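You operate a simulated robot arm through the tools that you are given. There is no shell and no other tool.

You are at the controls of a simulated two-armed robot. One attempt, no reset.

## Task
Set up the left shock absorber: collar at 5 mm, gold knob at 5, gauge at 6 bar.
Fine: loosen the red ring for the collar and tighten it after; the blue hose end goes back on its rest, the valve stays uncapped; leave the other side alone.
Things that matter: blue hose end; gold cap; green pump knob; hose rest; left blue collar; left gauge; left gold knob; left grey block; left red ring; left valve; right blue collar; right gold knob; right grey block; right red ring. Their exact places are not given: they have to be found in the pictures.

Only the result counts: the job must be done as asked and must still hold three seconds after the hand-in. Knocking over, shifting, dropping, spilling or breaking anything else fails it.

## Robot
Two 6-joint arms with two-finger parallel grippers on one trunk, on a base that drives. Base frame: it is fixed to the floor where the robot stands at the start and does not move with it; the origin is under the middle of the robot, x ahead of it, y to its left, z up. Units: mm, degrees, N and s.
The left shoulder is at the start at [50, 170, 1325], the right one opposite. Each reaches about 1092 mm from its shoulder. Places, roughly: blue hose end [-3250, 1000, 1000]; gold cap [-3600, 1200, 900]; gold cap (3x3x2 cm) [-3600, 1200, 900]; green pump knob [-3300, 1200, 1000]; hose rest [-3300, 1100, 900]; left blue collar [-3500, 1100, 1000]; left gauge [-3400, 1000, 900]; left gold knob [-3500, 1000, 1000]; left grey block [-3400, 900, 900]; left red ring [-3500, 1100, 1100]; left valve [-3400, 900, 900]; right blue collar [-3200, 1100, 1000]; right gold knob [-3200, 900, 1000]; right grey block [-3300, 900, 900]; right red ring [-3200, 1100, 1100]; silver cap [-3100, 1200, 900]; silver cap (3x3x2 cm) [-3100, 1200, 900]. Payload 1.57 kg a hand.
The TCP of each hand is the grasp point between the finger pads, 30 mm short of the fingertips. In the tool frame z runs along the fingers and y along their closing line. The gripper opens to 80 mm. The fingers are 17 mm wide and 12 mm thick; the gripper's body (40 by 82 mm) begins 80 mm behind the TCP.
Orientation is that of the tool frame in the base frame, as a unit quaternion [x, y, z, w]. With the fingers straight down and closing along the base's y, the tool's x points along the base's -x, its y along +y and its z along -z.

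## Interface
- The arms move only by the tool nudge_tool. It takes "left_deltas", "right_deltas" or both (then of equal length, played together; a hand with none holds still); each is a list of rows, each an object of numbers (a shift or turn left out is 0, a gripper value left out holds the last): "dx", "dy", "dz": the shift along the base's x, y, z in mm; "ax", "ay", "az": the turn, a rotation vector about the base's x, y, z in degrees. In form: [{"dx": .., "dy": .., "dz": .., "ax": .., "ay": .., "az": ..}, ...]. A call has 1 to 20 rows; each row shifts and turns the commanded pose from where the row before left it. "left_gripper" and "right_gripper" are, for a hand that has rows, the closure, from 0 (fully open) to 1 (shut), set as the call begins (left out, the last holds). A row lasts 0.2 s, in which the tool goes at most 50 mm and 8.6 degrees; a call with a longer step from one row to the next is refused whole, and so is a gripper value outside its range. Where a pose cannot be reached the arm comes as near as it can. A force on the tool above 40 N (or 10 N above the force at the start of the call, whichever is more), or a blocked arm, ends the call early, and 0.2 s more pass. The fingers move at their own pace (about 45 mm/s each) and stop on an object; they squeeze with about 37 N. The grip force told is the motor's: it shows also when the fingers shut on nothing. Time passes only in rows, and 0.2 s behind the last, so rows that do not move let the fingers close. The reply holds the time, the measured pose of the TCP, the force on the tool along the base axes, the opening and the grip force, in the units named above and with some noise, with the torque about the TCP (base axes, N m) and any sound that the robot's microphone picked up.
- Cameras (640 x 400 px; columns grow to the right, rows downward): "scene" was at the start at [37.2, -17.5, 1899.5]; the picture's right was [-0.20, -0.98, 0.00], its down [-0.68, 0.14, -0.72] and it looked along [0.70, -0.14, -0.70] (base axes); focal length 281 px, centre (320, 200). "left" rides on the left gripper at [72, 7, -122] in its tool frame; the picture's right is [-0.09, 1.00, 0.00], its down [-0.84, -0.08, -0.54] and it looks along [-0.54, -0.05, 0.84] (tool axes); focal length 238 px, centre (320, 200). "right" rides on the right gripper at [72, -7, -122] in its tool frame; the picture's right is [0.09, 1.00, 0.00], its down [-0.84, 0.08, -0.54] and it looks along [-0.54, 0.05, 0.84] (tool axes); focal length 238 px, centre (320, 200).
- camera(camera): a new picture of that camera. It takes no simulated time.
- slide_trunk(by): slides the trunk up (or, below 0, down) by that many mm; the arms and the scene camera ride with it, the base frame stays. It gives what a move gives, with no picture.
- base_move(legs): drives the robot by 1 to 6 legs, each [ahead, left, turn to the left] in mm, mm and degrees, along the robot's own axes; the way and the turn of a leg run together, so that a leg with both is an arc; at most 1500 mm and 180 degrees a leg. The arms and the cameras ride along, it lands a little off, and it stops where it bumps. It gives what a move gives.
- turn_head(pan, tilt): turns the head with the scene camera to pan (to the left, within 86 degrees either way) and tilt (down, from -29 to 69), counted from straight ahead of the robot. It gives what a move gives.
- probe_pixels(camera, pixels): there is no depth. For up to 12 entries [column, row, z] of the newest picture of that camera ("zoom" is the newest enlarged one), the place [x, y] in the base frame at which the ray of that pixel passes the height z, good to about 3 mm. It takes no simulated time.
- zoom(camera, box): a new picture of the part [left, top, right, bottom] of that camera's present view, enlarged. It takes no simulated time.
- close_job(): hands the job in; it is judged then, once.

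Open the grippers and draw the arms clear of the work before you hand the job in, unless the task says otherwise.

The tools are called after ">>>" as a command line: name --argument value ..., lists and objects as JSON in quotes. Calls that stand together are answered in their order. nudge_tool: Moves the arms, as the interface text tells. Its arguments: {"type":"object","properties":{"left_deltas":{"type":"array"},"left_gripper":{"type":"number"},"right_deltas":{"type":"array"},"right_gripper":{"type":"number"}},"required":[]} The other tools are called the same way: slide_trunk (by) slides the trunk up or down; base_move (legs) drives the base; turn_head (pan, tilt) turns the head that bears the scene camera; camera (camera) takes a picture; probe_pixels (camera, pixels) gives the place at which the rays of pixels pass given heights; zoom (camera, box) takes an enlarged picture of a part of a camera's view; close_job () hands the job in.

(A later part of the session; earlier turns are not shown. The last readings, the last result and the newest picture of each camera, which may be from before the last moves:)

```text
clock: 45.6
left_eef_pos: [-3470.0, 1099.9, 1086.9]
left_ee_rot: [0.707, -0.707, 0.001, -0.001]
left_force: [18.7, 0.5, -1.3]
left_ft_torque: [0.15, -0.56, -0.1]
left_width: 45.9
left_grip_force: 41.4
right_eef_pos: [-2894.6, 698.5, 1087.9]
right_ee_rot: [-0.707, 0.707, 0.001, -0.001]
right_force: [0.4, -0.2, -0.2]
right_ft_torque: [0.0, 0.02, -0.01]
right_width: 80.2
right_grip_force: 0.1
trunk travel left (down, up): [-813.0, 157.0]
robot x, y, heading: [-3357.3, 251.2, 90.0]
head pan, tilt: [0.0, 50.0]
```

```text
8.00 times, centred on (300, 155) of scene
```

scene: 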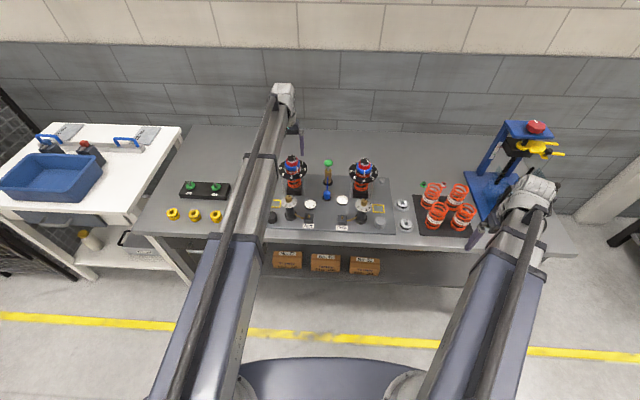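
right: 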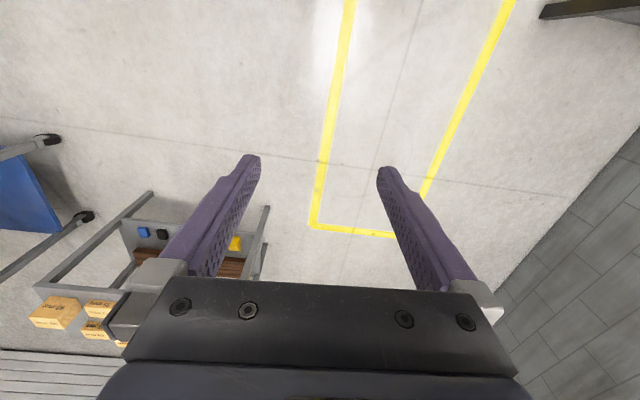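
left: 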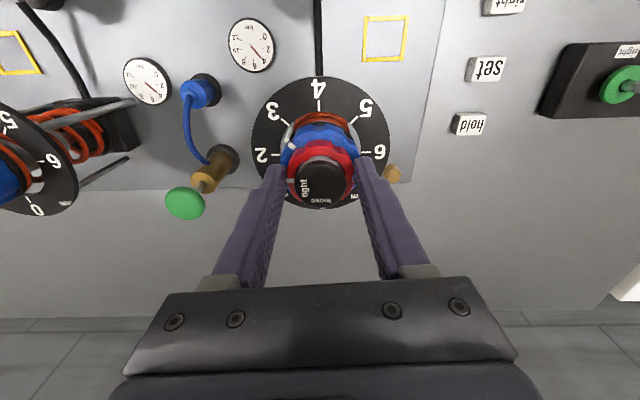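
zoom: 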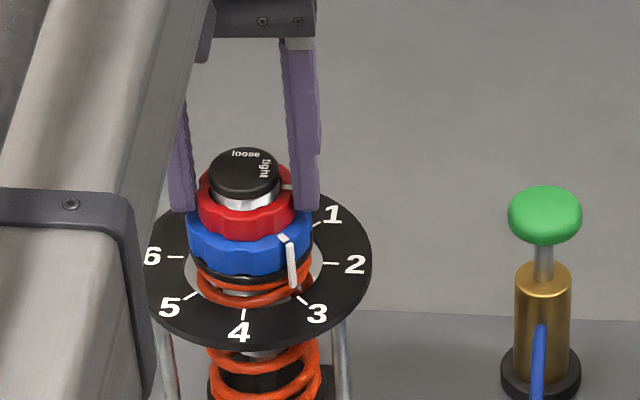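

Width 45.9 mm: the red ring is held; a side force of 18.7 N in x shows the true axis is about 4 mm to +x, so I shift +4 mm and begin turning CCW.

>>> nudge_tool --left_deltas '[{"dx": 2}, {"dx": 2}, {"az": 7.5}, {"az": 7.5}, {"az": 7.5}, {"az": 7.5}]'

>>> zoom --camera "scene" --box '[260, 130, 340, 180]'

```text
clock: 47.0
left_eef_pos: [-3467.6, 1099.4, 1087.7]
left_ee_rot: [0.866, -0.499, 0.0, -0.001]
left_force: [17.0, 3.7, 1.9]
left_ft_torque: [-0.34, -0.32, -0.07]
left_width: 45.7
left_grip_force: 45.1
right_eef_pos: [-2894.6, 697.9, 1087.2]
right_ee_rot: [0.708, -0.707, 0.0, 0.0]
right_force: [-0.5, 0.2, -0.1]
right_ft_torque: [0.03, 0.02, -0.01]
right_width: 80.1
right_grip_force: 0.1
trunk travel left (down, up): [-813.0, 157.0]
robot x, y, heading: [-3359.3, 253.4, 90.1]
head pan, tilt: [0.0, 50.0]
```

```text
8.00 times, centred on (300, 155) of scene
```

zoom: 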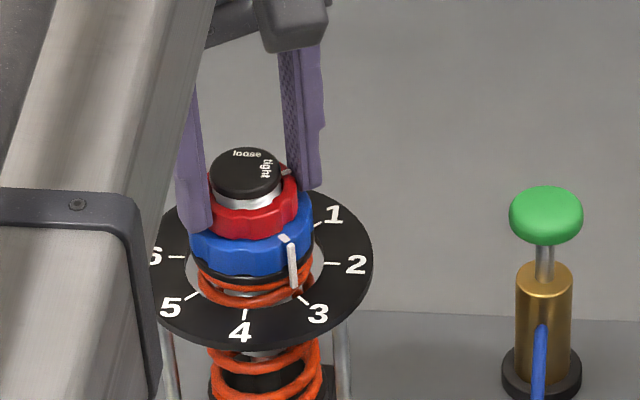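

The ring follows (mark moved with it). There's still 17 N towards +x, so I shift a further +3 mm and keep turning.

>>> nudge_tool --left_deltas '[{"dx": 1.5}, {"dx": 1.5}, {"az": 0}]'

```text
clock: 47.8
left_eef_pos: [-3468.5, 1100.5, 1086.4]
left_ee_rot: [0.867, -0.499, -0.001, -0.001]
left_force: [6.5, 7.8, 3.9]
left_ft_torque: [-0.08, -0.44, -0.06]
left_width: 45.7
left_grip_force: 45.5
right_eef_pos: [-2895.4, 698.0, 1086.1]
right_ee_rot: [0.707, -0.707, 0.0, 0.0]
right_force: [-0.9, 0.2, -0.5]
right_ft_torque: [-0.01, -0.03, -0.04]
right_width: 79.9
right_grip_force: 0.1
trunk travel left (down, up): [-813.0, 157.0]
robot x, y, heading: [-3358.2, 250.5, 90.0]
head pan, tilt: [0.0, 50.0]
```

Forces dropped to ~10 N; a little more +x/+y shift and another 37° of CCW turn.

>>> nudge_tool --left_deltas '[{"dx": 1, "dy": 1.5}, {"az": 7.5}, {"az": 7.5}, {"az": 7.5}, {"az": 7.5}, {"az": 0}]'

>>> zoom --camera "scene" --box '[260, 130, 340, 180]'

>>> zoom --camera "left" --box '[240, 90, 400, 210]'

```text
clock: 49.2
left_eef_pos: [-3466.7, 1102.3, 1086.3]
left_ee_rot: [0.966, -0.258, 0.0, -0.001]
left_force: [-1.5, 7.1, 4.0]
left_ft_torque: [-0.13, 0.14, 0.03]
left_width: 45.3
left_grip_force: 45.0
right_eef_pos: [-2895.7, 697.9, 1086.4]
right_ee_rot: [0.708, -0.707, 0.0, 0.0]
right_force: [0.3, 0.9, -0.9]
right_ft_torque: [0.01, 0.03, -0.01]
right_width: 79.9
right_grip_force: 0.0
trunk travel left (down, up): [-813.0, 157.0]
robot x, y, heading: [-3359.6, 250.9, 90.2]
head pan, tilt: [0.0, 50.0]
```

```text
8.00 times, centred on (300, 155) of scene
```

zoom: 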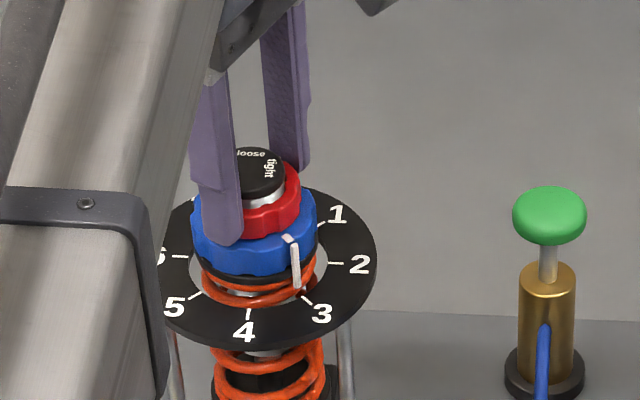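

```text
3.33 times, centred on (320, 150) of left
```

zoom: 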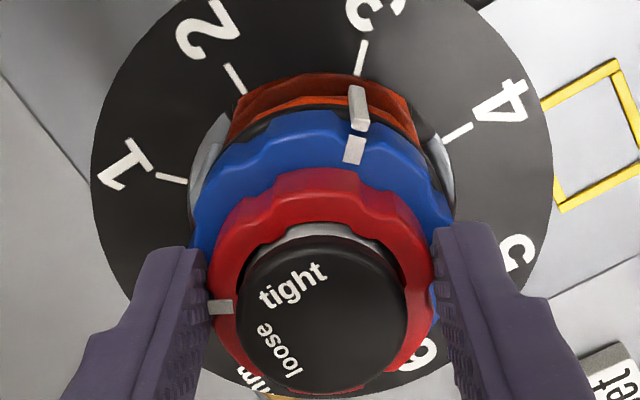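

The ring's mark has moved 60° (towards "loose" on the cap). I turn the remaining 30°.

>>> nudge_tool --left_deltas '[{"dy": 1, "az": 0}, {"az": 7.5}, {"az": 7.5}, {"az": 7.5}, {"az": 7.5}, {"az": 0}]'

>>> zoom --camera "left" --box '[240, 90, 400, 210]'

```text
clock: 50.6
left_eef_pos: [-3465.2, 1103.8, 1086.7]
left_ee_rot: [1.0, 0.001, 0.001, -0.001]
left_force: [-1.2, 12.9, 7.5]
left_ft_torque: [0.26, -0.14, -1.17]
left_width: 45.5
left_grip_force: 45.2
right_eef_pos: [-2895.1, 697.4, 1086.7]
right_ee_rot: [-0.707, 0.708, 0.0, 0.0]
right_force: [0.1, -0.7, -0.2]
right_ft_torque: [-0.01, -0.01, 0.0]
right_width: 80.0
right_grip_force: 0.1
trunk travel left (down, up): [-813.0, 157.0]
robot x, y, heading: [-3359.5, 251.6, 90.2]
head pan, tilt: [0.0, 50.0]
```

```text
3.33 times, centred on (320, 150) of left
```

zoom: 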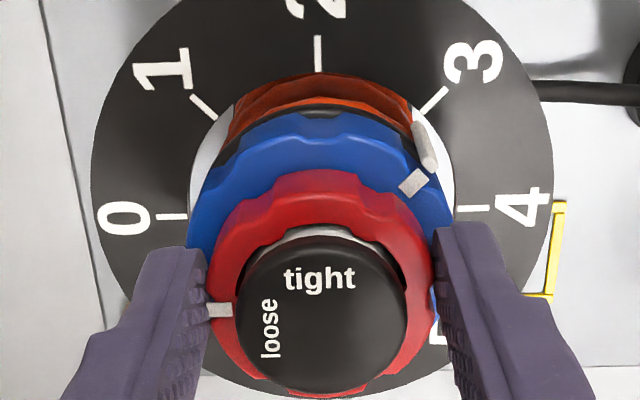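

A counter-torque of -1.17 Nm shows the stop: the ring's mark is now exactly at "loose". I open the gripper, shift +1.5 mm in y, and check.

>>> nudge_tool --left_deltas '[{}, {}, {"dy": 1.5}, {}]' --left_gripper 0

>>> zoom --camera "left" --box '[240, 90, 400, 210]'

>>> zoom --camera "scene" --box '[260, 130, 340, 180]'

```text
clock: 51.6
left_eef_pos: [-3466.0, 1104.5, 1087.0]
left_ee_rot: [1.0, 0.001, 0.0, -0.002]
left_force: [0.8, -0.3, 0.5]
left_ft_torque: [0.0, 0.02, 0.03]
left_width: 80.0
left_grip_force: 0.1
right_eef_pos: [-2896.5, 696.9, 1086.8]
right_ee_rot: [0.707, -0.707, -0.001, 0.001]
right_force: [-0.2, -1.3, -0.2]
right_ft_torque: [0.01, 0.04, 0.03]
right_width: 79.9
right_grip_force: 0.2
trunk travel left (down, up): [-813.0, 157.0]
robot x, y, heading: [-3362.2, 252.2, 90.2]
head pan, tilt: [0.0, 50.0]
```

```text
3.33 times, centred on (320, 150) of left
```

zoom: 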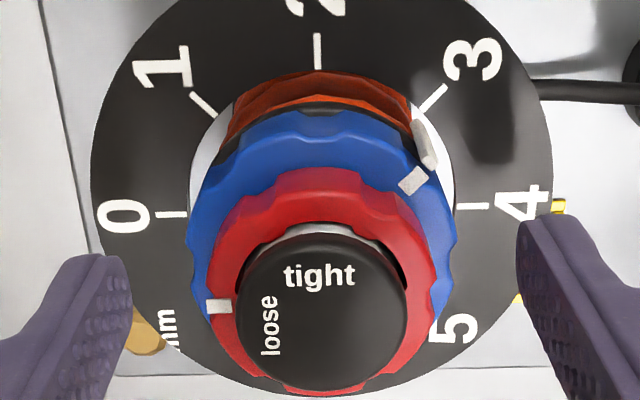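

```text
8.00 times, centred on (300, 155) of scene
```

zoom: 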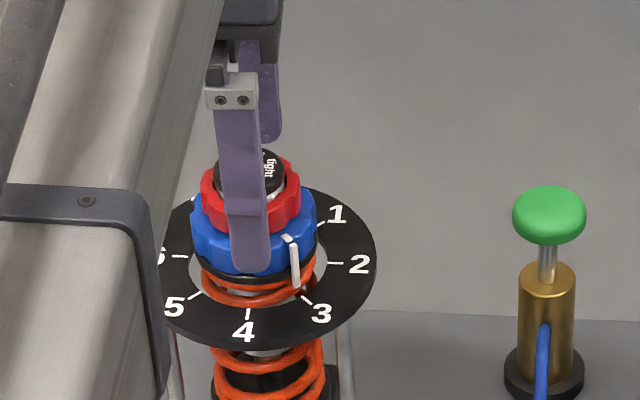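

The ring stays at "loose" and the collar pointer stands at about 3. I lower 19 mm to put the fingers around the blue collar.

>>> slide_trunk --by -19

>>> zoom --camera "scene" --box '[260, 120, 340, 170]'

>>> nudge_tool --left_deltas '[{}, {}, {}, {}]' --left_gripper 1

>>> zoom --camera "left" --box '[240, 90, 400, 210]'

```text
clock: 52.3
left_eef_pos: [-3465.6, 1103.3, 1067.6]
left_ee_rot: [1.0, 0.001, 0.0, -0.002]
left_force: [-0.3, 0.2, -0.4]
left_ft_torque: [-0.03, 0.01, 0.0]
left_width: 79.9
left_grip_force: 0.0
right_eef_pos: [-2897.4, 697.5, 1068.0]
right_ee_rot: [0.707, -0.707, -0.001, 0.0]
right_force: [0.0, -0.3, -0.5]
right_ft_torque: [-0.03, -0.01, -0.01]
right_width: 80.0
right_grip_force: 0.0
trunk travel left (down, up): [-794.0, 176.0]
robot x, y, heading: [-3358.9, 249.0, 90.5]
head pan, tilt: [0.0, 50.0]
```

```text
8.00 times, centred on (300, 145) of scene
```

zoom: 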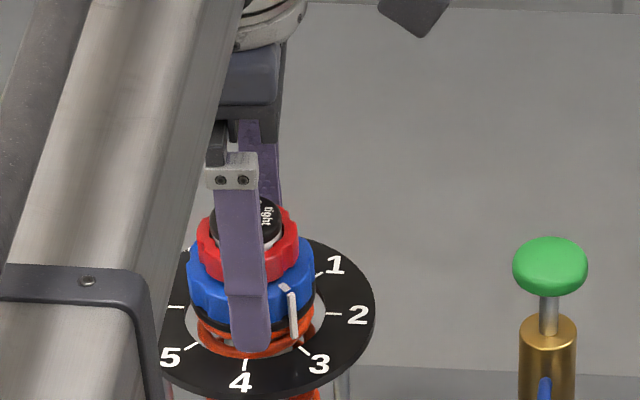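

```text
clock: 53.3
left_eef_pos: [-3466.7, 1103.7, 1067.9]
left_ee_rot: [1.0, 0.001, 0.0, -0.001]
left_force: [0.2, 0.4, -0.1]
left_ft_torque: [-0.27, 0.0, 0.01]
left_width: 58.9
left_grip_force: 39.2
right_eef_pos: [-2896.5, 697.5, 1068.3]
right_ee_rot: [0.708, -0.706, 0.0, 0.0]
right_force: [0.0, 0.0, -0.7]
right_ft_torque: [-0.02, 0.0, -0.02]
right_width: 79.8
right_grip_force: 0.0
trunk travel left (down, up): [-794.0, 176.0]
robot x, y, heading: [-3363.8, 250.2, 89.9]
head pan, tilt: [0.0, 50.0]
```

```text
3.33 times, centred on (320, 150) of left
```

zoom: 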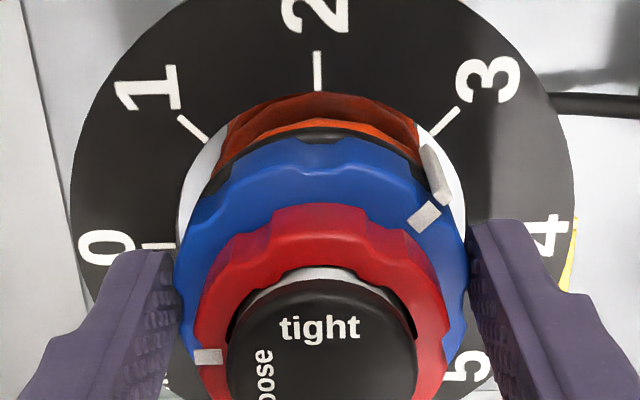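

Width 58.9: the blue collar is held and centred. I turn CW (3→5) by 45° first and check.

>>> nudge_tool --left_deltas '[{"az": -7.5}, {"az": -7.5}, {"az": -7.5}, {"az": -7.5}, {"az": -7.5}, {"az": -7.5}, {}]'

>>> zoom --camera "left" --box '[240, 90, 400, 210]'

>>> zoom --camera "scene" --box '[260, 120, 340, 170]'

```text
clock: 54.9
left_eef_pos: [-3466.2, 1102.3, 1068.1]
left_ee_rot: [0.924, -0.383, 0.002, 0.0]
left_force: [-4.1, -26.9, -28.9]
left_ft_torque: [0.18, -0.08, 0.08]
left_width: 59.0
left_grip_force: 45.2
right_eef_pos: [-2896.6, 697.2, 1068.6]
right_ee_rot: [0.707, -0.707, 0.0, 0.0]
right_force: [0.2, 0.5, 0.7]
right_ft_torque: [-0.01, 0.0, 0.01]
right_width: 79.9
right_grip_force: 0.1
trunk travel left (down, up): [-794.0, 176.0]
robot x, y, heading: [-3362.1, 247.6, 90.0]
head pan, tilt: [0.0, 50.0]
```

```text
3.33 times, centred on (320, 150) of left
```

zoom: 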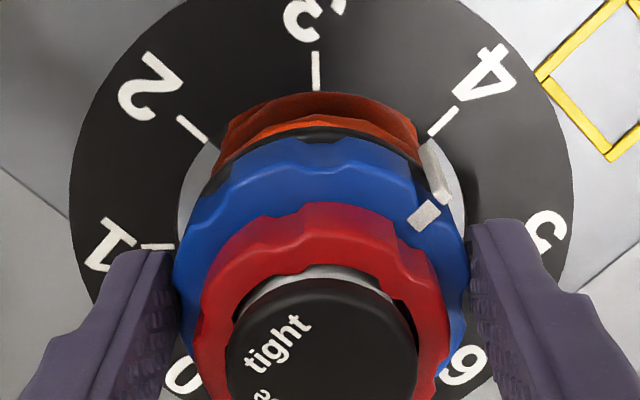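

```text
8.00 times, centred on (300, 145) of scene
```

zoom: 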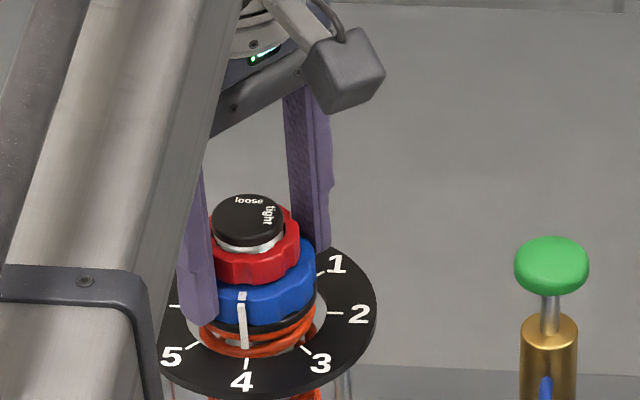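

The pointer is at 4 now, but the tool feels -27 N in y and -29 N in z (the collar screws down). I release, lower 1.5 mm and re-grip to relieve this before the next 45°.

>>> nudge_tool --left_deltas '[{}, {}, {}]' --left_gripper 0.25

>>> slide_trunk --by -2

>>> nudge_tool --left_deltas '[{}, {}, {}]' --left_gripper 1

>>> zoom --camera "left" --box '[240, 90, 400, 210]'

```text
clock: 55.7
left_eef_pos: [-3466.9, 1104.1, 1068.9]
left_ee_rot: [0.924, -0.382, 0.001, -0.001]
left_force: [-4.1, -1.9, 0.6]
left_ft_torque: [-0.06, 0.09, -0.05]
left_width: 63.7
left_grip_force: 2.4
right_eef_pos: [-2896.8, 697.2, 1067.7]
right_ee_rot: [0.708, -0.706, 0.0, 0.0]
right_force: [-0.8, -0.1, 0.6]
right_ft_torque: [-0.04, -0.02, -0.01]
right_width: 80.0
right_grip_force: 0.1
trunk travel left (down, up): [-794.0, 176.0]
robot x, y, heading: [-3361.5, 250.8, 90.1]
head pan, tilt: [0.0, 50.0]
```

```text
clock: 56.2
left_eef_pos: [-3466.6, 1103.5, 1068.4]
left_ee_rot: [0.924, -0.382, 0.001, -0.001]
left_force: [-2.7, -2.3, 0.6]
left_ft_torque: [-0.12, 0.1, 0.05]
left_width: 63.5
left_grip_force: 1.9
right_eef_pos: [-2896.0, 696.3, 1066.8]
right_ee_rot: [-0.707, 0.707, -0.001, 0.0]
right_force: [-0.1, -0.4, 0.2]
right_ft_torque: [0.03, 0.0, 0.0]
right_width: 79.8
right_grip_force: 0.1
trunk travel left (down, up): [-792.0, 178.0]
robot x, y, heading: [-3357.2, 250.6, 90.3]
head pan, tilt: [0.0, 50.0]
```

```text
clock: 57.0
left_eef_pos: [-3467.6, 1101.5, 1067.3]
left_ee_rot: [0.924, -0.382, 0.0, -0.001]
left_force: [-8.0, -11.2, -3.8]
left_ft_torque: [-0.44, 0.32, 0.06]
left_width: 58.5
left_grip_force: 37.5
right_eef_pos: [-2897.3, 696.7, 1067.5]
right_ee_rot: [0.707, -0.707, 0.001, -0.001]
right_force: [0.4, 0.8, 0.0]
right_ft_torque: [0.02, 0.04, 0.0]
right_width: 80.1
right_grip_force: 0.1
trunk travel left (down, up): [-792.0, 178.0]
robot x, y, heading: [-3362.4, 255.6, 90.1]
head pan, tilt: [0.0, 50.0]
```

```text
3.33 times, centred on (320, 150) of left
```

zoom: 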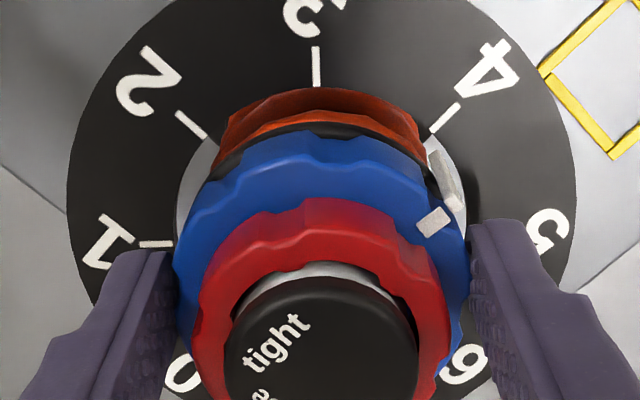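

Pointer slightly past 4 now (~4.1). I ease the side force with a (-1,-2) mm shift and turn a further 30° CW.

>>> nudge_tool --left_deltas '[{"dx": -1, "dy": -2}, {"az": -7.5}, {"az": -7.5}, {"az": -7.5}, {"az": -7.5}, {}]'

>>> zoom --camera "left" --box '[240, 90, 400, 210]'

>>> zoom --camera "scene" --box '[260, 120, 340, 170]'

```text
clock: 58.4
left_eef_pos: [-3468.3, 1101.7, 1066.1]
left_ee_rot: [0.793, -0.609, 0.001, -0.002]
left_force: [-12.7, -6.0, -6.2]
left_ft_torque: [0.34, 0.22, 0.01]
left_width: 58.5
left_grip_force: 44.9
right_eef_pos: [-2895.9, 696.7, 1066.3]
right_ee_rot: [0.708, -0.706, 0.0, -0.001]
right_force: [0.1, 1.0, -0.5]
right_ft_torque: [-0.01, 0.01, -0.01]
right_width: 79.9
right_grip_force: 0.1
trunk travel left (down, up): [-792.0, 178.0]
robot x, y, heading: [-3357.8, 248.6, 89.8]
head pan, tilt: [0.0, 50.0]
```

```text
3.33 times, centred on (320, 150) of left
```

zoom: 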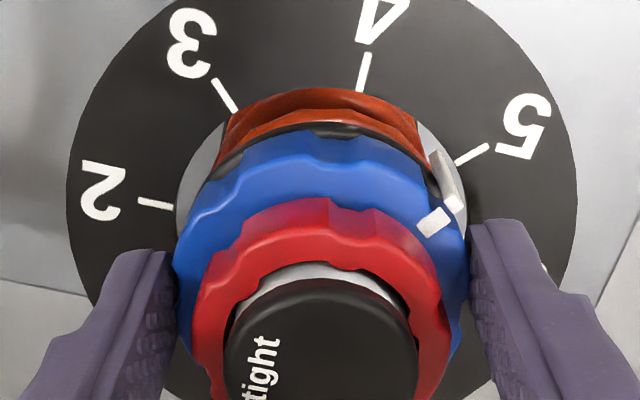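

```text
8.00 times, centred on (300, 145) of scene
```

zoom: 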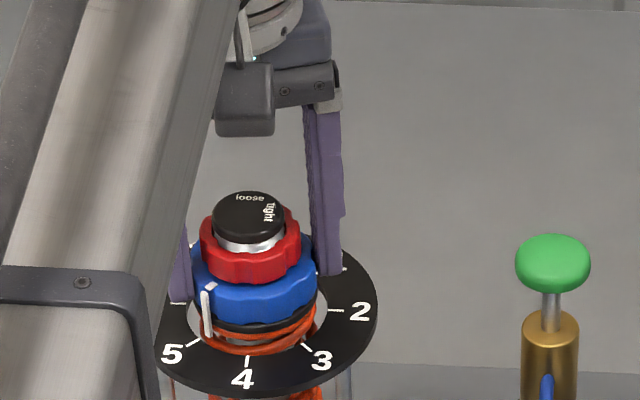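

Pointer about 4.8 now. I turn 7.5° more, release, then raise and place the hand camera straight above to read precisely.

>>> nudge_tool --left_deltas '[{"dx": -1, "az": -3.75}, {"az": -3.75}, {}, {}]'

>>> nudge_tool --left_deltas '[{}, {}, {}]' --left_gripper 0

>>> slide_trunk --by 60

>>> nudge_tool --left_deltas '[{"dx": -5, "dy": 34, "az": 7.5}, {"dx": -5, "dy": 34, "az": 0}]'

>>> camera --camera "left"

>>> zoom --camera "left" --box '[240, 0, 400, 100]'

```text
clock: 59.4
left_eef_pos: [-3470.1, 1102.0, 1066.6]
left_ee_rot: [0.752, -0.659, 0.002, -0.002]
left_force: [-10.0, -7.7, -10.0]
left_ft_torque: [0.43, 0.6, 0.04]
left_width: 58.4
left_grip_force: 44.3
right_eef_pos: [-2896.4, 695.9, 1066.9]
right_ee_rot: [0.708, -0.706, 0.0, -0.001]
right_force: [0.6, 0.3, 0.1]
right_ft_torque: [0.0, -0.01, -0.01]
right_width: 80.0
right_grip_force: 0.0
trunk travel left (down, up): [-792.0, 178.0]
robot x, y, heading: [-3361.1, 248.3, 90.0]
head pan, tilt: [0.0, 50.0]
```

```text
clock: 60.2
left_eef_pos: [-3467.5, 1103.1, 1065.8]
left_ee_rot: [0.753, -0.658, 0.002, -0.002]
left_force: [0.6, 0.1, -0.7]
left_ft_torque: [0.01, -0.01, 0.0]
left_width: 80.2
left_grip_force: 0.0
right_eef_pos: [-2895.8, 698.7, 1066.1]
right_ee_rot: [-0.707, 0.707, 0.0, 0.0]
right_force: [0.4, 0.1, -0.1]
right_ft_torque: [-0.04, -0.01, 0.03]
right_width: 79.7
right_grip_force: 0.1
trunk travel left (down, up): [-792.0, 178.0]
robot x, y, heading: [-3360.7, 252.2, 90.1]
head pan, tilt: [0.0, 50.0]
```

```text
clock: 61.2
left_eef_pos: [-3468.0, 1102.7, 1125.6]
left_ee_rot: [0.752, -0.659, 0.0, 0.0]
left_force: [-0.3, 0.6, 0.8]
left_ft_torque: [0.0, 0.01, -0.03]
left_width: 79.9
left_grip_force: 0.1
right_eef_pos: [-2894.9, 697.3, 1126.2]
right_ee_rot: [0.708, -0.706, 0.0, 0.001]
right_force: [0.3, -0.2, -0.8]
right_ft_torque: [0.03, 0.01, -0.02]
right_width: 79.9
right_grip_force: 0.0
trunk travel left (down, up): [-852.0, 118.0]
robot x, y, heading: [-3360.2, 249.4, 90.4]
head pan, tilt: [0.0, 50.0]
```

```text
clock: 61.8
left_eef_pos: [-3479.1, 1169.9, 1125.6]
left_ee_rot: [0.794, -0.608, 0.0, -0.001]
left_force: [0.0, 0.0, 0.2]
left_ft_torque: [0.01, -0.01, 0.02]
left_width: 80.1
left_grip_force: 0.0
right_eef_pos: [-2896.4, 698.0, 1127.1]
right_ee_rot: [0.708, -0.706, 0.0, 0.0]
right_force: [0.0, -0.4, 0.1]
right_ft_torque: [-0.01, 0.01, -0.01]
right_width: 80.1
right_grip_force: 0.1
trunk travel left (down, up): [-852.0, 118.0]
robot x, y, heading: [-3361.0, 251.9, 89.9]
head pan, tilt: [0.0, 50.0]
```

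```text
taken
```

left: 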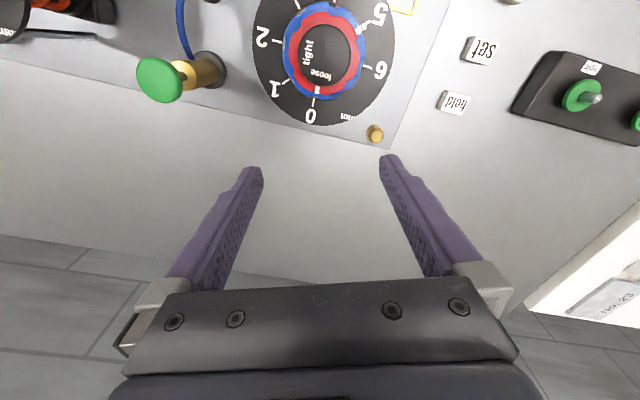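

```text
4.00 times, centred on (320, 50) of left
```

zoom: 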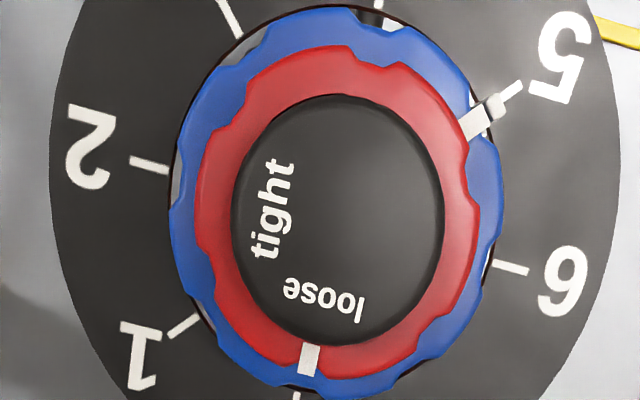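

Nearly straight-down view: the collar pointer lines up close to the 5 tick (zoom [490,107] vs tick [512,90]). I shift the hand a few mm so the camera is exactly over the axis and zoom closer.

>>> nudge_tool --left_deltas '[{"dx": -4.8, "dy": 5.8}, {}]'

>>> zoom --camera "left" --box '[240, 0, 400, 100]'

>>> zoom --camera "left" --box '[330, 0, 394, 40]'

```text
clock: 62.4
left_eef_pos: [-3483.7, 1171.5, 1127.1]
left_ee_rot: [0.794, -0.608, 0.001, -0.002]
left_force: [-0.1, 0.6, -0.9]
left_ft_torque: [0.03, -0.01, 0.02]
left_width: 79.9
left_grip_force: 0.2
left hand out of reach, approached as far as the arm can: row 1
right_eef_pos: [-2895.4, 695.9, 1126.8]
right_ee_rot: [0.707, -0.707, -0.001, 0.001]
right_force: [-0.3, -0.1, -0.8]
right_ft_torque: [0.01, -0.01, 0.01]
right_width: 79.9
right_grip_force: 0.0
trunk travel left (down, up): [-852.0, 118.0]
robot x, y, heading: [-3360.6, 249.3, 90.3]
head pan, tilt: [0.0, 50.0]
```

```text
4.00 times, centred on (320, 50) of left
```

zoom: 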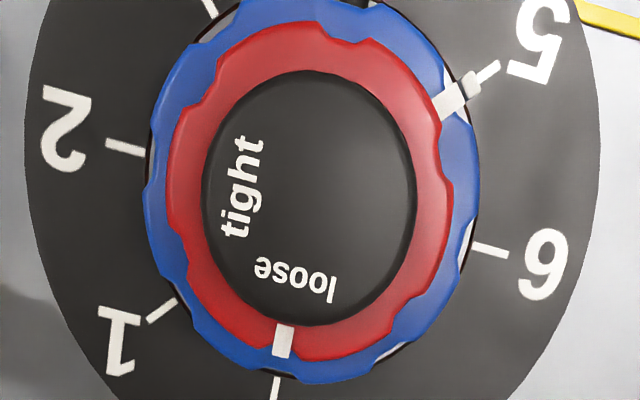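

```text
10.00 times, centred on (362, 20) of left
```

zoom: 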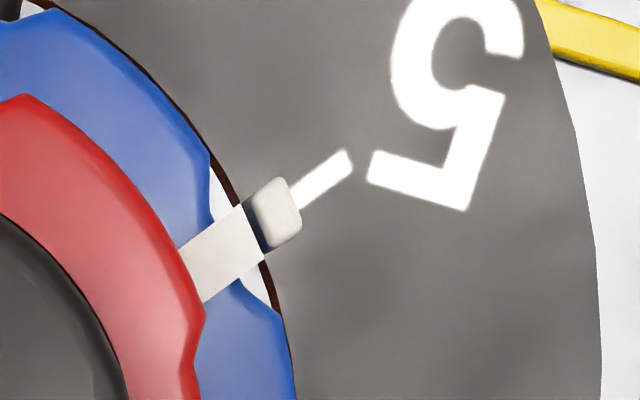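

The pointer is dead on 5. Next is tightening the red ring CW by 90°; to stay clear of the pointer (at 225°) I'd start at yaw 0 and end at yaw -90, so I test reachability of yaw -90 in free air above the axis.

>>> nudge_tool --left_deltas '[{"dx": 5.4, "dy": -22.8, "az": -7.5}, {"dx": 5.4, "dy": -22.8, "az": -7.5}, {"dx": 5.4, "dy": -22.9, "az": -7.5}, {"az": -7.5}, {"az": -7.5}, {"az": -7.5}, {"az": -7.5}, {"az": -7.5}, {"az": -7.5}, {"az": -7.5}, {"az": -7.5}, {"az": -7.5}, {"az": -7.5}, {"az": -7.5}]'

```text
clock: 65.4
left_eef_pos: [-3465.6, 1103.0, 1125.9]
left_ee_rot: [0.0, 1.0, -0.001, 0.0]
left_force: [-0.1, 0.3, 0.2]
left_ft_torque: [0.02, 0.03, 0.01]
left_width: 79.9
left_grip_force: 0.1
right_eef_pos: [-2896.0, 696.4, 1125.8]
right_ee_rot: [0.708, -0.706, 0.0, 0.0]
right_force: [0.4, 0.1, 0.0]
right_ft_torque: [0.01, -0.02, 0.0]
right_width: 79.9
right_grip_force: 0.0
trunk travel left (down, up): [-852.0, 118.0]
robot x, y, heading: [-3361.8, 252.1, 89.8]
head pan, tilt: [0.0, 50.0]
```

Yaw -90 is reachable. I rotate back to yaw 0, shift -1.5 mm in x, lower 40 mm to ring height and grip the red ring.

>>> nudge_tool --left_deltas '[{"dx": -1.5, "az": 7.5}, {"az": 7.5}, {"az": 7.5}, {"az": 7.5}, {"az": 7.5}, {"az": 7.5}, {"az": 7.5}, {"az": 7.5}, {"az": 7.5}, {"az": 7.5}, {"az": 7.5}, {"az": 7.5}]'

>>> slide_trunk --by -40

>>> zoom --camera "left" --box '[240, 90, 400, 210]'

>>> zoom --camera "scene" --box '[260, 130, 340, 180]'

```text
clock: 68.0
left_eef_pos: [-3468.6, 1103.8, 1127.0]
left_ee_rot: [0.708, -0.706, 0.001, 0.0]
left_force: [-0.4, -1.0, -0.7]
left_ft_torque: [0.01, -0.02, 0.0]
left_width: 80.2
left_grip_force: 0.1
right_eef_pos: [-2895.7, 696.3, 1127.5]
right_ee_rot: [0.707, -0.707, 0.0, 0.0]
right_force: [0.6, 0.2, -0.5]
right_ft_torque: [-0.01, 0.0, 0.0]
right_width: 80.1
right_grip_force: 0.0
trunk travel left (down, up): [-852.0, 118.0]
robot x, y, heading: [-3359.9, 250.1, 90.1]
head pan, tilt: [0.0, 50.0]
```

```text
clock: 68.8
left_eef_pos: [-3468.0, 1102.4, 1087.6]
left_ee_rot: [-0.707, 0.707, -0.001, 0.001]
left_force: [0.0, 1.1, 0.3]
left_ft_torque: [-0.01, -0.03, -0.02]
left_width: 80.0
left_grip_force: 0.1
right_eef_pos: [-2895.5, 696.6, 1086.4]
right_ee_rot: [0.708, -0.707, 0.001, 0.0]
right_force: [1.1, 0.1, 1.2]
right_ft_torque: [0.03, -0.04, -0.01]
right_width: 79.8
right_grip_force: 0.0
trunk travel left (down, up): [-812.0, 158.0]
robot x, y, heading: [-3362.6, 253.0, 90.2]
head pan, tilt: [0.0, 50.0]
```

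```text
3.33 times, centred on (320, 150) of left
```

zoom: 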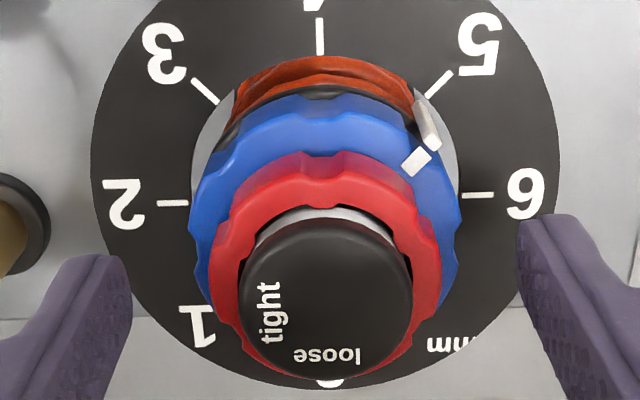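

```text
8.00 times, centred on (300, 155) of scene
```

zoom: 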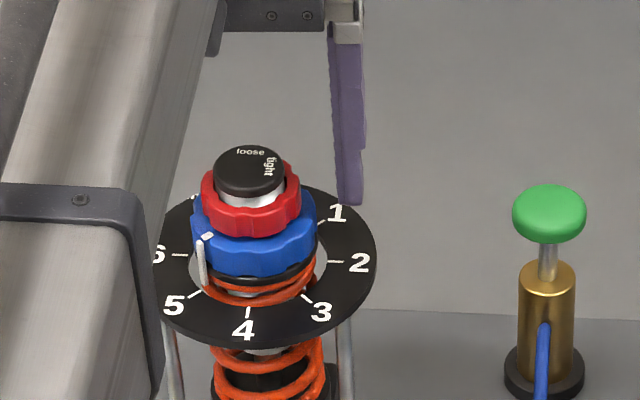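

The silver post shows a bit more now, so the ring sits ~2 mm lower; I lower 2 mm and grip it.

>>> slide_trunk --by -2

>>> nudge_tool --left_deltas '[{}, {}, {}, {}, {}]' --left_gripper 1

>>> zoom --camera "left" --box '[240, 90, 400, 210]'

```text
clock: 69.4
left_eef_pos: [-3469.4, 1105.3, 1084.4]
left_ee_rot: [0.708, -0.707, 0.001, 0.0]
left_force: [-0.1, 0.1, -0.5]
left_ft_torque: [-0.01, 0.01, -0.02]
left_width: 80.0
left_grip_force: 0.1
right_eef_pos: [-2896.7, 697.2, 1084.0]
right_ee_rot: [0.708, -0.706, 0.0, 0.0]
right_force: [0.4, -0.4, 0.1]
right_ft_torque: [-0.02, 0.0, 0.02]
right_width: 79.7
right_grip_force: 0.0
trunk travel left (down, up): [-810.0, 160.0]
robot x, y, heading: [-3365.0, 253.1, 90.1]
head pan, tilt: [0.0, 50.0]
```

```text
clock: 70.6
left_eef_pos: [-3469.3, 1103.2, 1085.1]
left_ee_rot: [0.707, -0.707, 0.001, -0.001]
left_force: [-4.4, 0.1, 0.9]
left_ft_torque: [0.01, 0.45, -0.01]
left_width: 46.0
left_grip_force: 42.3
right_eef_pos: [-2896.4, 696.7, 1085.0]
right_ee_rot: [0.707, -0.707, 0.0, -0.001]
right_force: [0.5, 0.4, 0.3]
right_ft_torque: [0.01, 0.01, -0.02]
right_width: 80.0
right_grip_force: 0.0
trunk travel left (down, up): [-810.0, 160.0]
robot x, y, heading: [-3358.2, 252.0, 90.0]
head pan, tilt: [0.0, 50.0]
```

```text
3.33 times, centred on (320, 150) of left
```

zoom: 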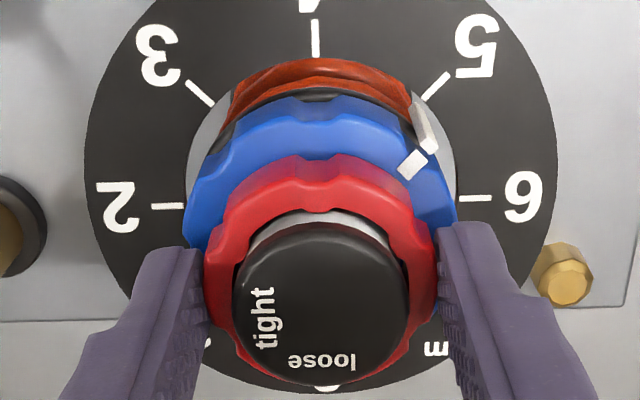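

Red ring held (46.0 mm, little side force). I turn it CW 45° and look.

>>> nudge_tool --left_deltas '[{"dx": -0.5, "az": -7.5}, {"az": -7.5}, {"az": -7.5}, {"az": -7.5}, {"az": -7.5}, {"az": -7.5}, {}]'

>>> zoom --camera "left" --box '[240, 90, 400, 210]'

>>> zoom --camera "scene" --box '[260, 130, 340, 180]'

```text
clock: 72.2
left_eef_pos: [-3469.9, 1104.6, 1083.9]
left_ee_rot: [-0.383, 0.924, -0.002, 0.0]
left_force: [-4.5, -0.3, -0.8]
left_ft_torque: [0.16, 0.29, 0.01]
left_width: 45.6
left_grip_force: 44.8
right_eef_pos: [-2896.8, 696.9, 1085.0]
right_ee_rot: [0.708, -0.706, 0.0, 0.0]
right_force: [0.0, -1.1, 0.5]
right_ft_torque: [0.03, 0.01, 0.01]
right_width: 80.0
right_grip_force: 0.0
trunk travel left (down, up): [-810.0, 160.0]
robot x, y, heading: [-3360.7, 252.7, 90.2]
head pan, tilt: [0.0, 50.0]
```

```text
3.33 times, centred on (320, 150) of left
```

zoom: 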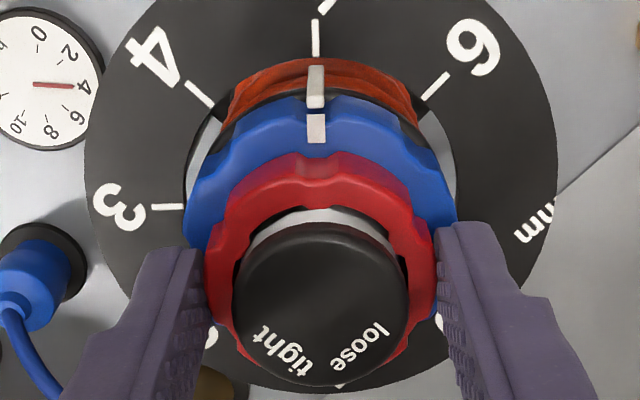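

```text
8.00 times, centred on (300, 155) of scene
```

zoom: 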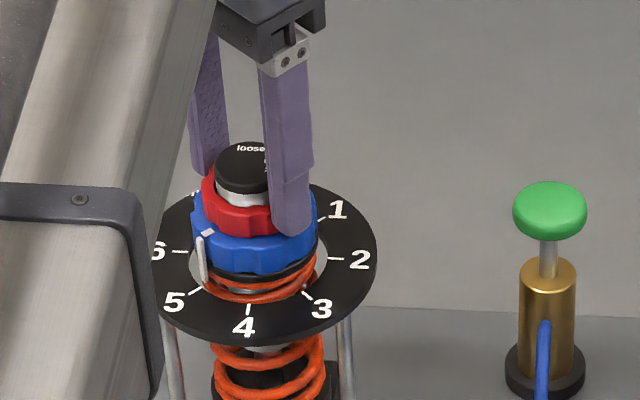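

The collar stays at 5 while the ring turns. I turn the other 45° CW towards "tight".

>>> nudge_tool --left_deltas '[{"az": -7.5}, {"az": -7.5}, {"az": -7.5}, {"az": -7.5}, {"az": -7.5}, {"az": -7.5}, {}]'

>>> zoom --camera "left" --box '[240, 90, 400, 210]'

>>> zoom --camera "scene" --box '[260, 130, 340, 180]'

```text
clock: 73.8
left_eef_pos: [-3468.1, 1104.7, 1084.0]
left_ee_rot: [0.0, 1.0, -0.001, 0.0]
left_force: [-5.8, 1.3, 0.5]
left_ft_torque: [0.32, 0.06, 0.24]
left_width: 45.9
left_grip_force: 45.1
right_eef_pos: [-2895.9, 696.0, 1085.5]
right_ee_rot: [0.708, -0.706, 0.001, 0.0]
right_force: [-0.7, 1.2, 1.0]
right_ft_torque: [-0.01, 0.0, 0.01]
right_width: 80.0
right_grip_force: 0.1
trunk travel left (down, up): [-810.0, 160.0]
robot x, y, heading: [-3359.4, 250.4, 90.1]
head pan, tilt: [0.0, 50.0]
```

```text
3.33 times, centred on (320, 150) of left
```

zoom: 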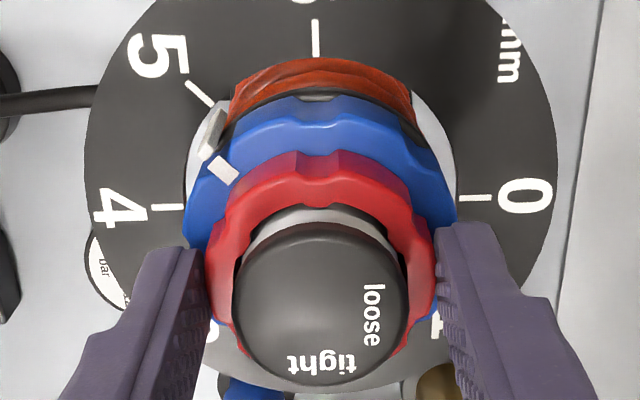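

```text
8.00 times, centred on (300, 155) of scene
```

zoom: 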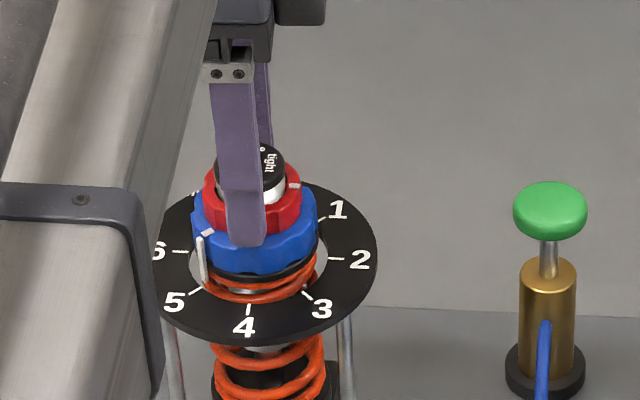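

The ring's mark is again at "tight" (scene zoom [293,185]); torque just begins (0.24 Nm). I turn a few more degrees to seat it firmly.

>>> nudge_tool --left_deltas '[{"az": -3}, {"az": -3}, {}]'

>>> zoom --camera "left" --box '[240, 90, 400, 210]'

```text
clock: 74.6
left_eef_pos: [-3468.3, 1103.7, 1084.8]
left_ee_rot: [0.052, 0.999, -0.001, 0.0]
left_force: [1.5, 1.5, 0.5]
left_ft_torque: [0.35, -0.17, 0.76]
left_width: 46.4
left_grip_force: 44.9
right_eef_pos: [-2895.2, 697.9, 1084.0]
right_ee_rot: [0.707, -0.707, -0.001, 0.0]
right_force: [0.2, 0.0, -0.2]
right_ft_torque: [-0.01, 0.0, 0.02]
right_width: 80.1
right_grip_force: 0.0
trunk travel left (down, up): [-810.0, 160.0]
robot x, y, heading: [-3358.9, 251.1, 90.0]
head pan, tilt: [0.0, 50.0]
```

```text
3.33 times, centred on (320, 150) of left
```

zoom: 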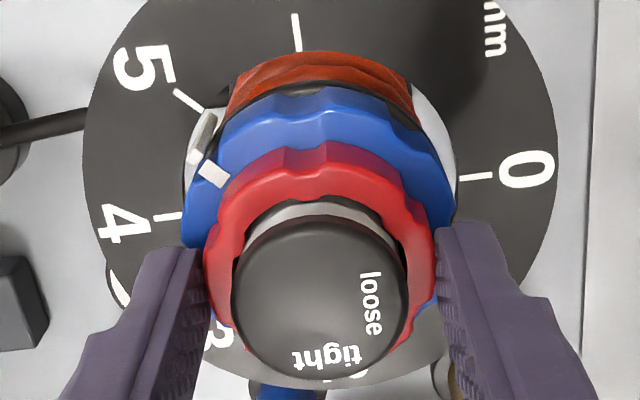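

Torque rises to 0.76 Nm, the stop is being met. One more 4° then I release and check from above.

>>> nudge_tool --left_deltas '[{"az": -4}, {}]'

>>> nudge_tool --left_deltas '[{}, {}, {}]' --left_gripper 0

>>> slide_trunk --by 42

>>> nudge_tool --left_deltas '[{"dx": 23, "dy": 2, "az": 5}, {"dx": 23, "dy": 2, "az": 5}, {"dx": 23, "dy": 2}]'

>>> camera --camera "left"

>>> zoom --camera "left" --box '[240, 0, 400, 100]'

```text
clock: 75.2
left_eef_pos: [-3469.0, 1103.1, 1084.1]
left_ee_rot: [0.087, 0.996, -0.002, 0.0]
left_force: [0.1, 2.8, 1.2]
left_ft_torque: [0.33, 0.13, 0.61]
left_width: 46.0
left_grip_force: 45.1
right_eef_pos: [-2895.2, 696.5, 1084.2]
right_ee_rot: [0.708, -0.706, -0.001, 0.0]
right_force: [0.6, -0.5, -0.5]
right_ft_torque: [-0.01, -0.04, 0.01]
right_width: 80.1
right_grip_force: 0.1
trunk travel left (down, up): [-810.0, 160.0]
robot x, y, heading: [-3362.8, 250.5, 90.1]
head pan, tilt: [0.0, 50.0]
```

```text
clock: 76.0
left_eef_pos: [-3469.2, 1104.4, 1083.5]
left_ee_rot: [0.087, 0.996, -0.002, 0.0]
left_force: [0.3, 0.4, -0.5]
left_ft_torque: [0.03, 0.03, 0.0]
left_width: 80.1
left_grip_force: 0.1
right_eef_pos: [-2896.2, 697.3, 1083.8]
right_ee_rot: [0.708, -0.706, 0.0, 0.0]
right_force: [0.2, 0.2, 0.1]
right_ft_torque: [-0.03, 0.02, 0.0]
right_width: 80.0
right_grip_force: 0.1
trunk travel left (down, up): [-810.0, 160.0]
robot x, y, heading: [-3359.8, 248.0, 90.1]
head pan, tilt: [0.0, 50.0]
```

```text
clock: 76.8
left_eef_pos: [-3470.2, 1102.8, 1126.2]
left_ee_rot: [0.087, 0.996, -0.002, -0.001]
left_force: [-0.6, 0.7, -0.2]
left_ft_torque: [0.01, -0.01, 0.0]
left_width: 80.0
left_grip_force: 0.0
right_eef_pos: [-2895.8, 697.4, 1126.7]
right_ee_rot: [0.707, -0.707, 0.0, 0.0]
right_force: [0.5, -0.4, 0.2]
right_ft_torque: [0.0, -0.01, 0.0]
right_width: 80.3
right_grip_force: 0.0
trunk travel left (down, up): [-852.0, 118.0]
robot x, y, heading: [-3360.5, 249.1, 90.2]
head pan, tilt: [0.0, 50.0]
```

```text
clock: 77.6
left_eef_pos: [-3399.2, 1110.5, 1126.0]
left_ee_rot: [-0.002, 1.0, -0.002, 0.0]
left_force: [-0.3, 0.9, -0.4]
left_ft_torque: [0.02, -0.03, -0.04]
left_width: 80.0
left_grip_force: 0.0
right_eef_pos: [-2896.1, 696.7, 1124.6]
right_ee_rot: [0.708, -0.707, 0.0, 0.0]
right_force: [-0.5, 0.1, -0.6]
right_ft_torque: [-0.01, -0.01, -0.02]
right_width: 80.1
right_grip_force: 0.1
trunk travel left (down, up): [-852.0, 118.0]
robot x, y, heading: [-3361.2, 254.3, 90.3]
head pan, tilt: [0.0, 50.0]
```

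```text
taken
```

left: 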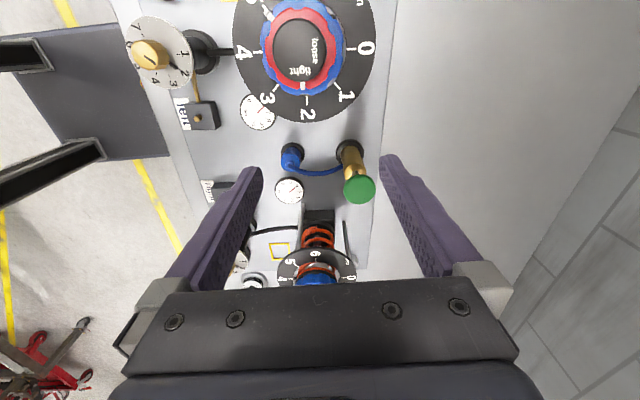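

```text
4.00 times, centred on (320, 50) of left
```

zoom: 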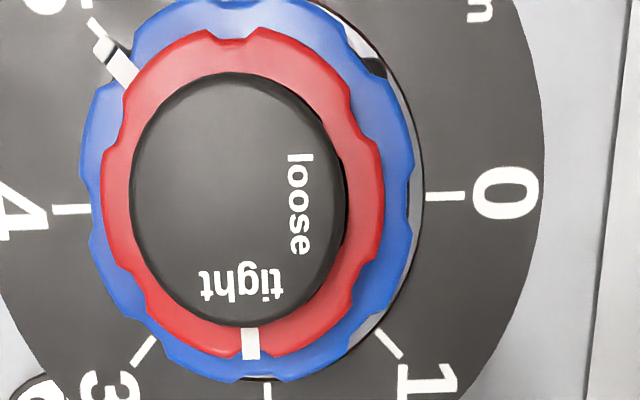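

Red mark is at "tight" and the collar pointer stays at 5. Now the gold knob: I move the hand (yaw back to 0) so its camera is above the gold knob.

>>> nudge_tool --left_deltas '[{"dx": -5.7, "dy": -7.8, "az": 7.5}, {"dx": -5.7, "dy": -7.8, "az": 7.5}, {"dx": -5.7, "dy": -7.8, "az": 7.5}, {"dx": -5.7, "dy": -7.8, "az": 7.5}, {"dx": -5.7, "dy": -7.8, "az": 7.5}, {"dx": -5.7, "dy": -7.8, "az": 7.5}, {"dx": -5.7, "dy": -7.8, "az": 7.5}, {"dx": -5.7, "dy": -7.8, "az": 7.5}, {"dx": -5.7, "dy": -7.8, "az": 7.5}, {"dx": -5.7, "dy": -7.8, "az": 7.5}, {"dx": -5.7, "dy": -7.8, "az": 7.5}, {"dx": -5.7, "dy": -7.8, "az": 7.5}]'

>>> camera --camera "left"

>>> zoom --camera "left" --box '[240, 0, 400, 100]'

```text
clock: 80.2
left_eef_pos: [-3468.8, 1015.1, 1127.0]
left_ee_rot: [0.708, -0.706, 0.001, -0.001]
left_force: [-0.2, -0.2, 0.4]
left_ft_torque: [0.0, -0.01, -0.01]
left_width: 80.3
left_grip_force: 0.0
right_eef_pos: [-2896.4, 697.3, 1126.0]
right_ee_rot: [-0.707, 0.707, -0.001, 0.0]
right_force: [-0.1, 0.9, -0.2]
right_ft_torque: [0.0, 0.04, 0.01]
right_width: 80.0
right_grip_force: 0.1
trunk travel left (down, up): [-852.0, 118.0]
robot x, y, heading: [-3359.5, 251.6, 89.9]
head pan, tilt: [0.0, 50.0]
```

```text
taken
```

left: 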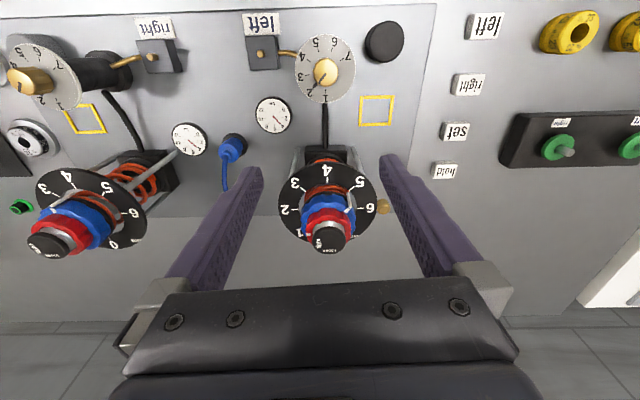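

```text
4.00 times, centred on (320, 50) of left
```

zoom: 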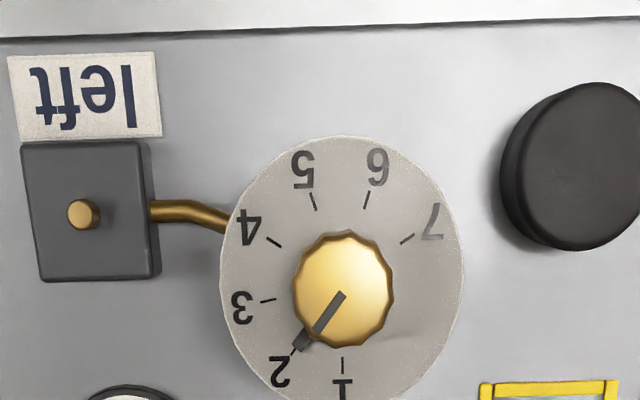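

The knob pointer is exactly on 2; positions are about 40° apart with 5 reached by a 120° CW turn. I probe its place in this view and from the scene camera.

>>> probe_pixels --camera "zoom" --pixels '[[343, 288, 960], [343, 288, 1000], [343, 288, 1020], [220, 285, 970], [465, 280, 970], [220, 285, 1000], [465, 280, 1000], [84, 215, 900], [84, 215, 930]]'

>>> camera --camera "scene"

>>> zoom --camera "scene" --box '[260, 165, 340, 215]'

```text
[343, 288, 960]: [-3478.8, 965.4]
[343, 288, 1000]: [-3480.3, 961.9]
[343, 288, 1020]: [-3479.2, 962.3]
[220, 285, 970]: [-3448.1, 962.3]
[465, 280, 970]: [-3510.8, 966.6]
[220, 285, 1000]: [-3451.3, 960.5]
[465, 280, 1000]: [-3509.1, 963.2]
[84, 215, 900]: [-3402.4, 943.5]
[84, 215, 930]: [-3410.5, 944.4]
```

```text
taken
```

scene: 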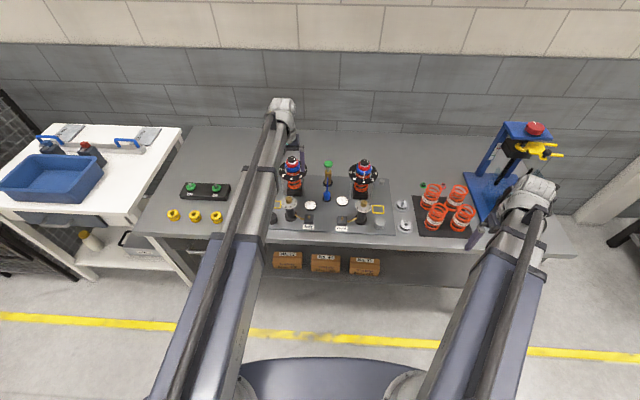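

```text
8.00 times, centred on (300, 190) of scene
```

zoom: 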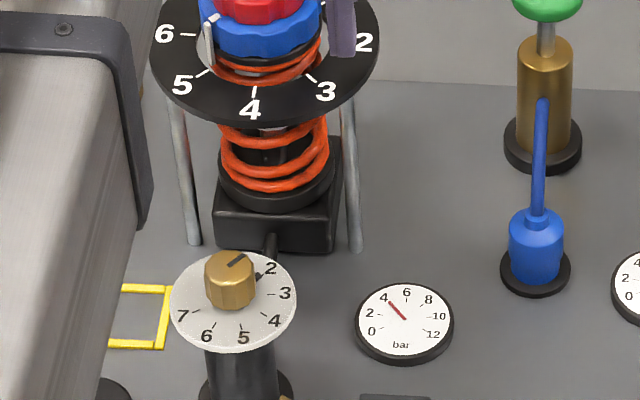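

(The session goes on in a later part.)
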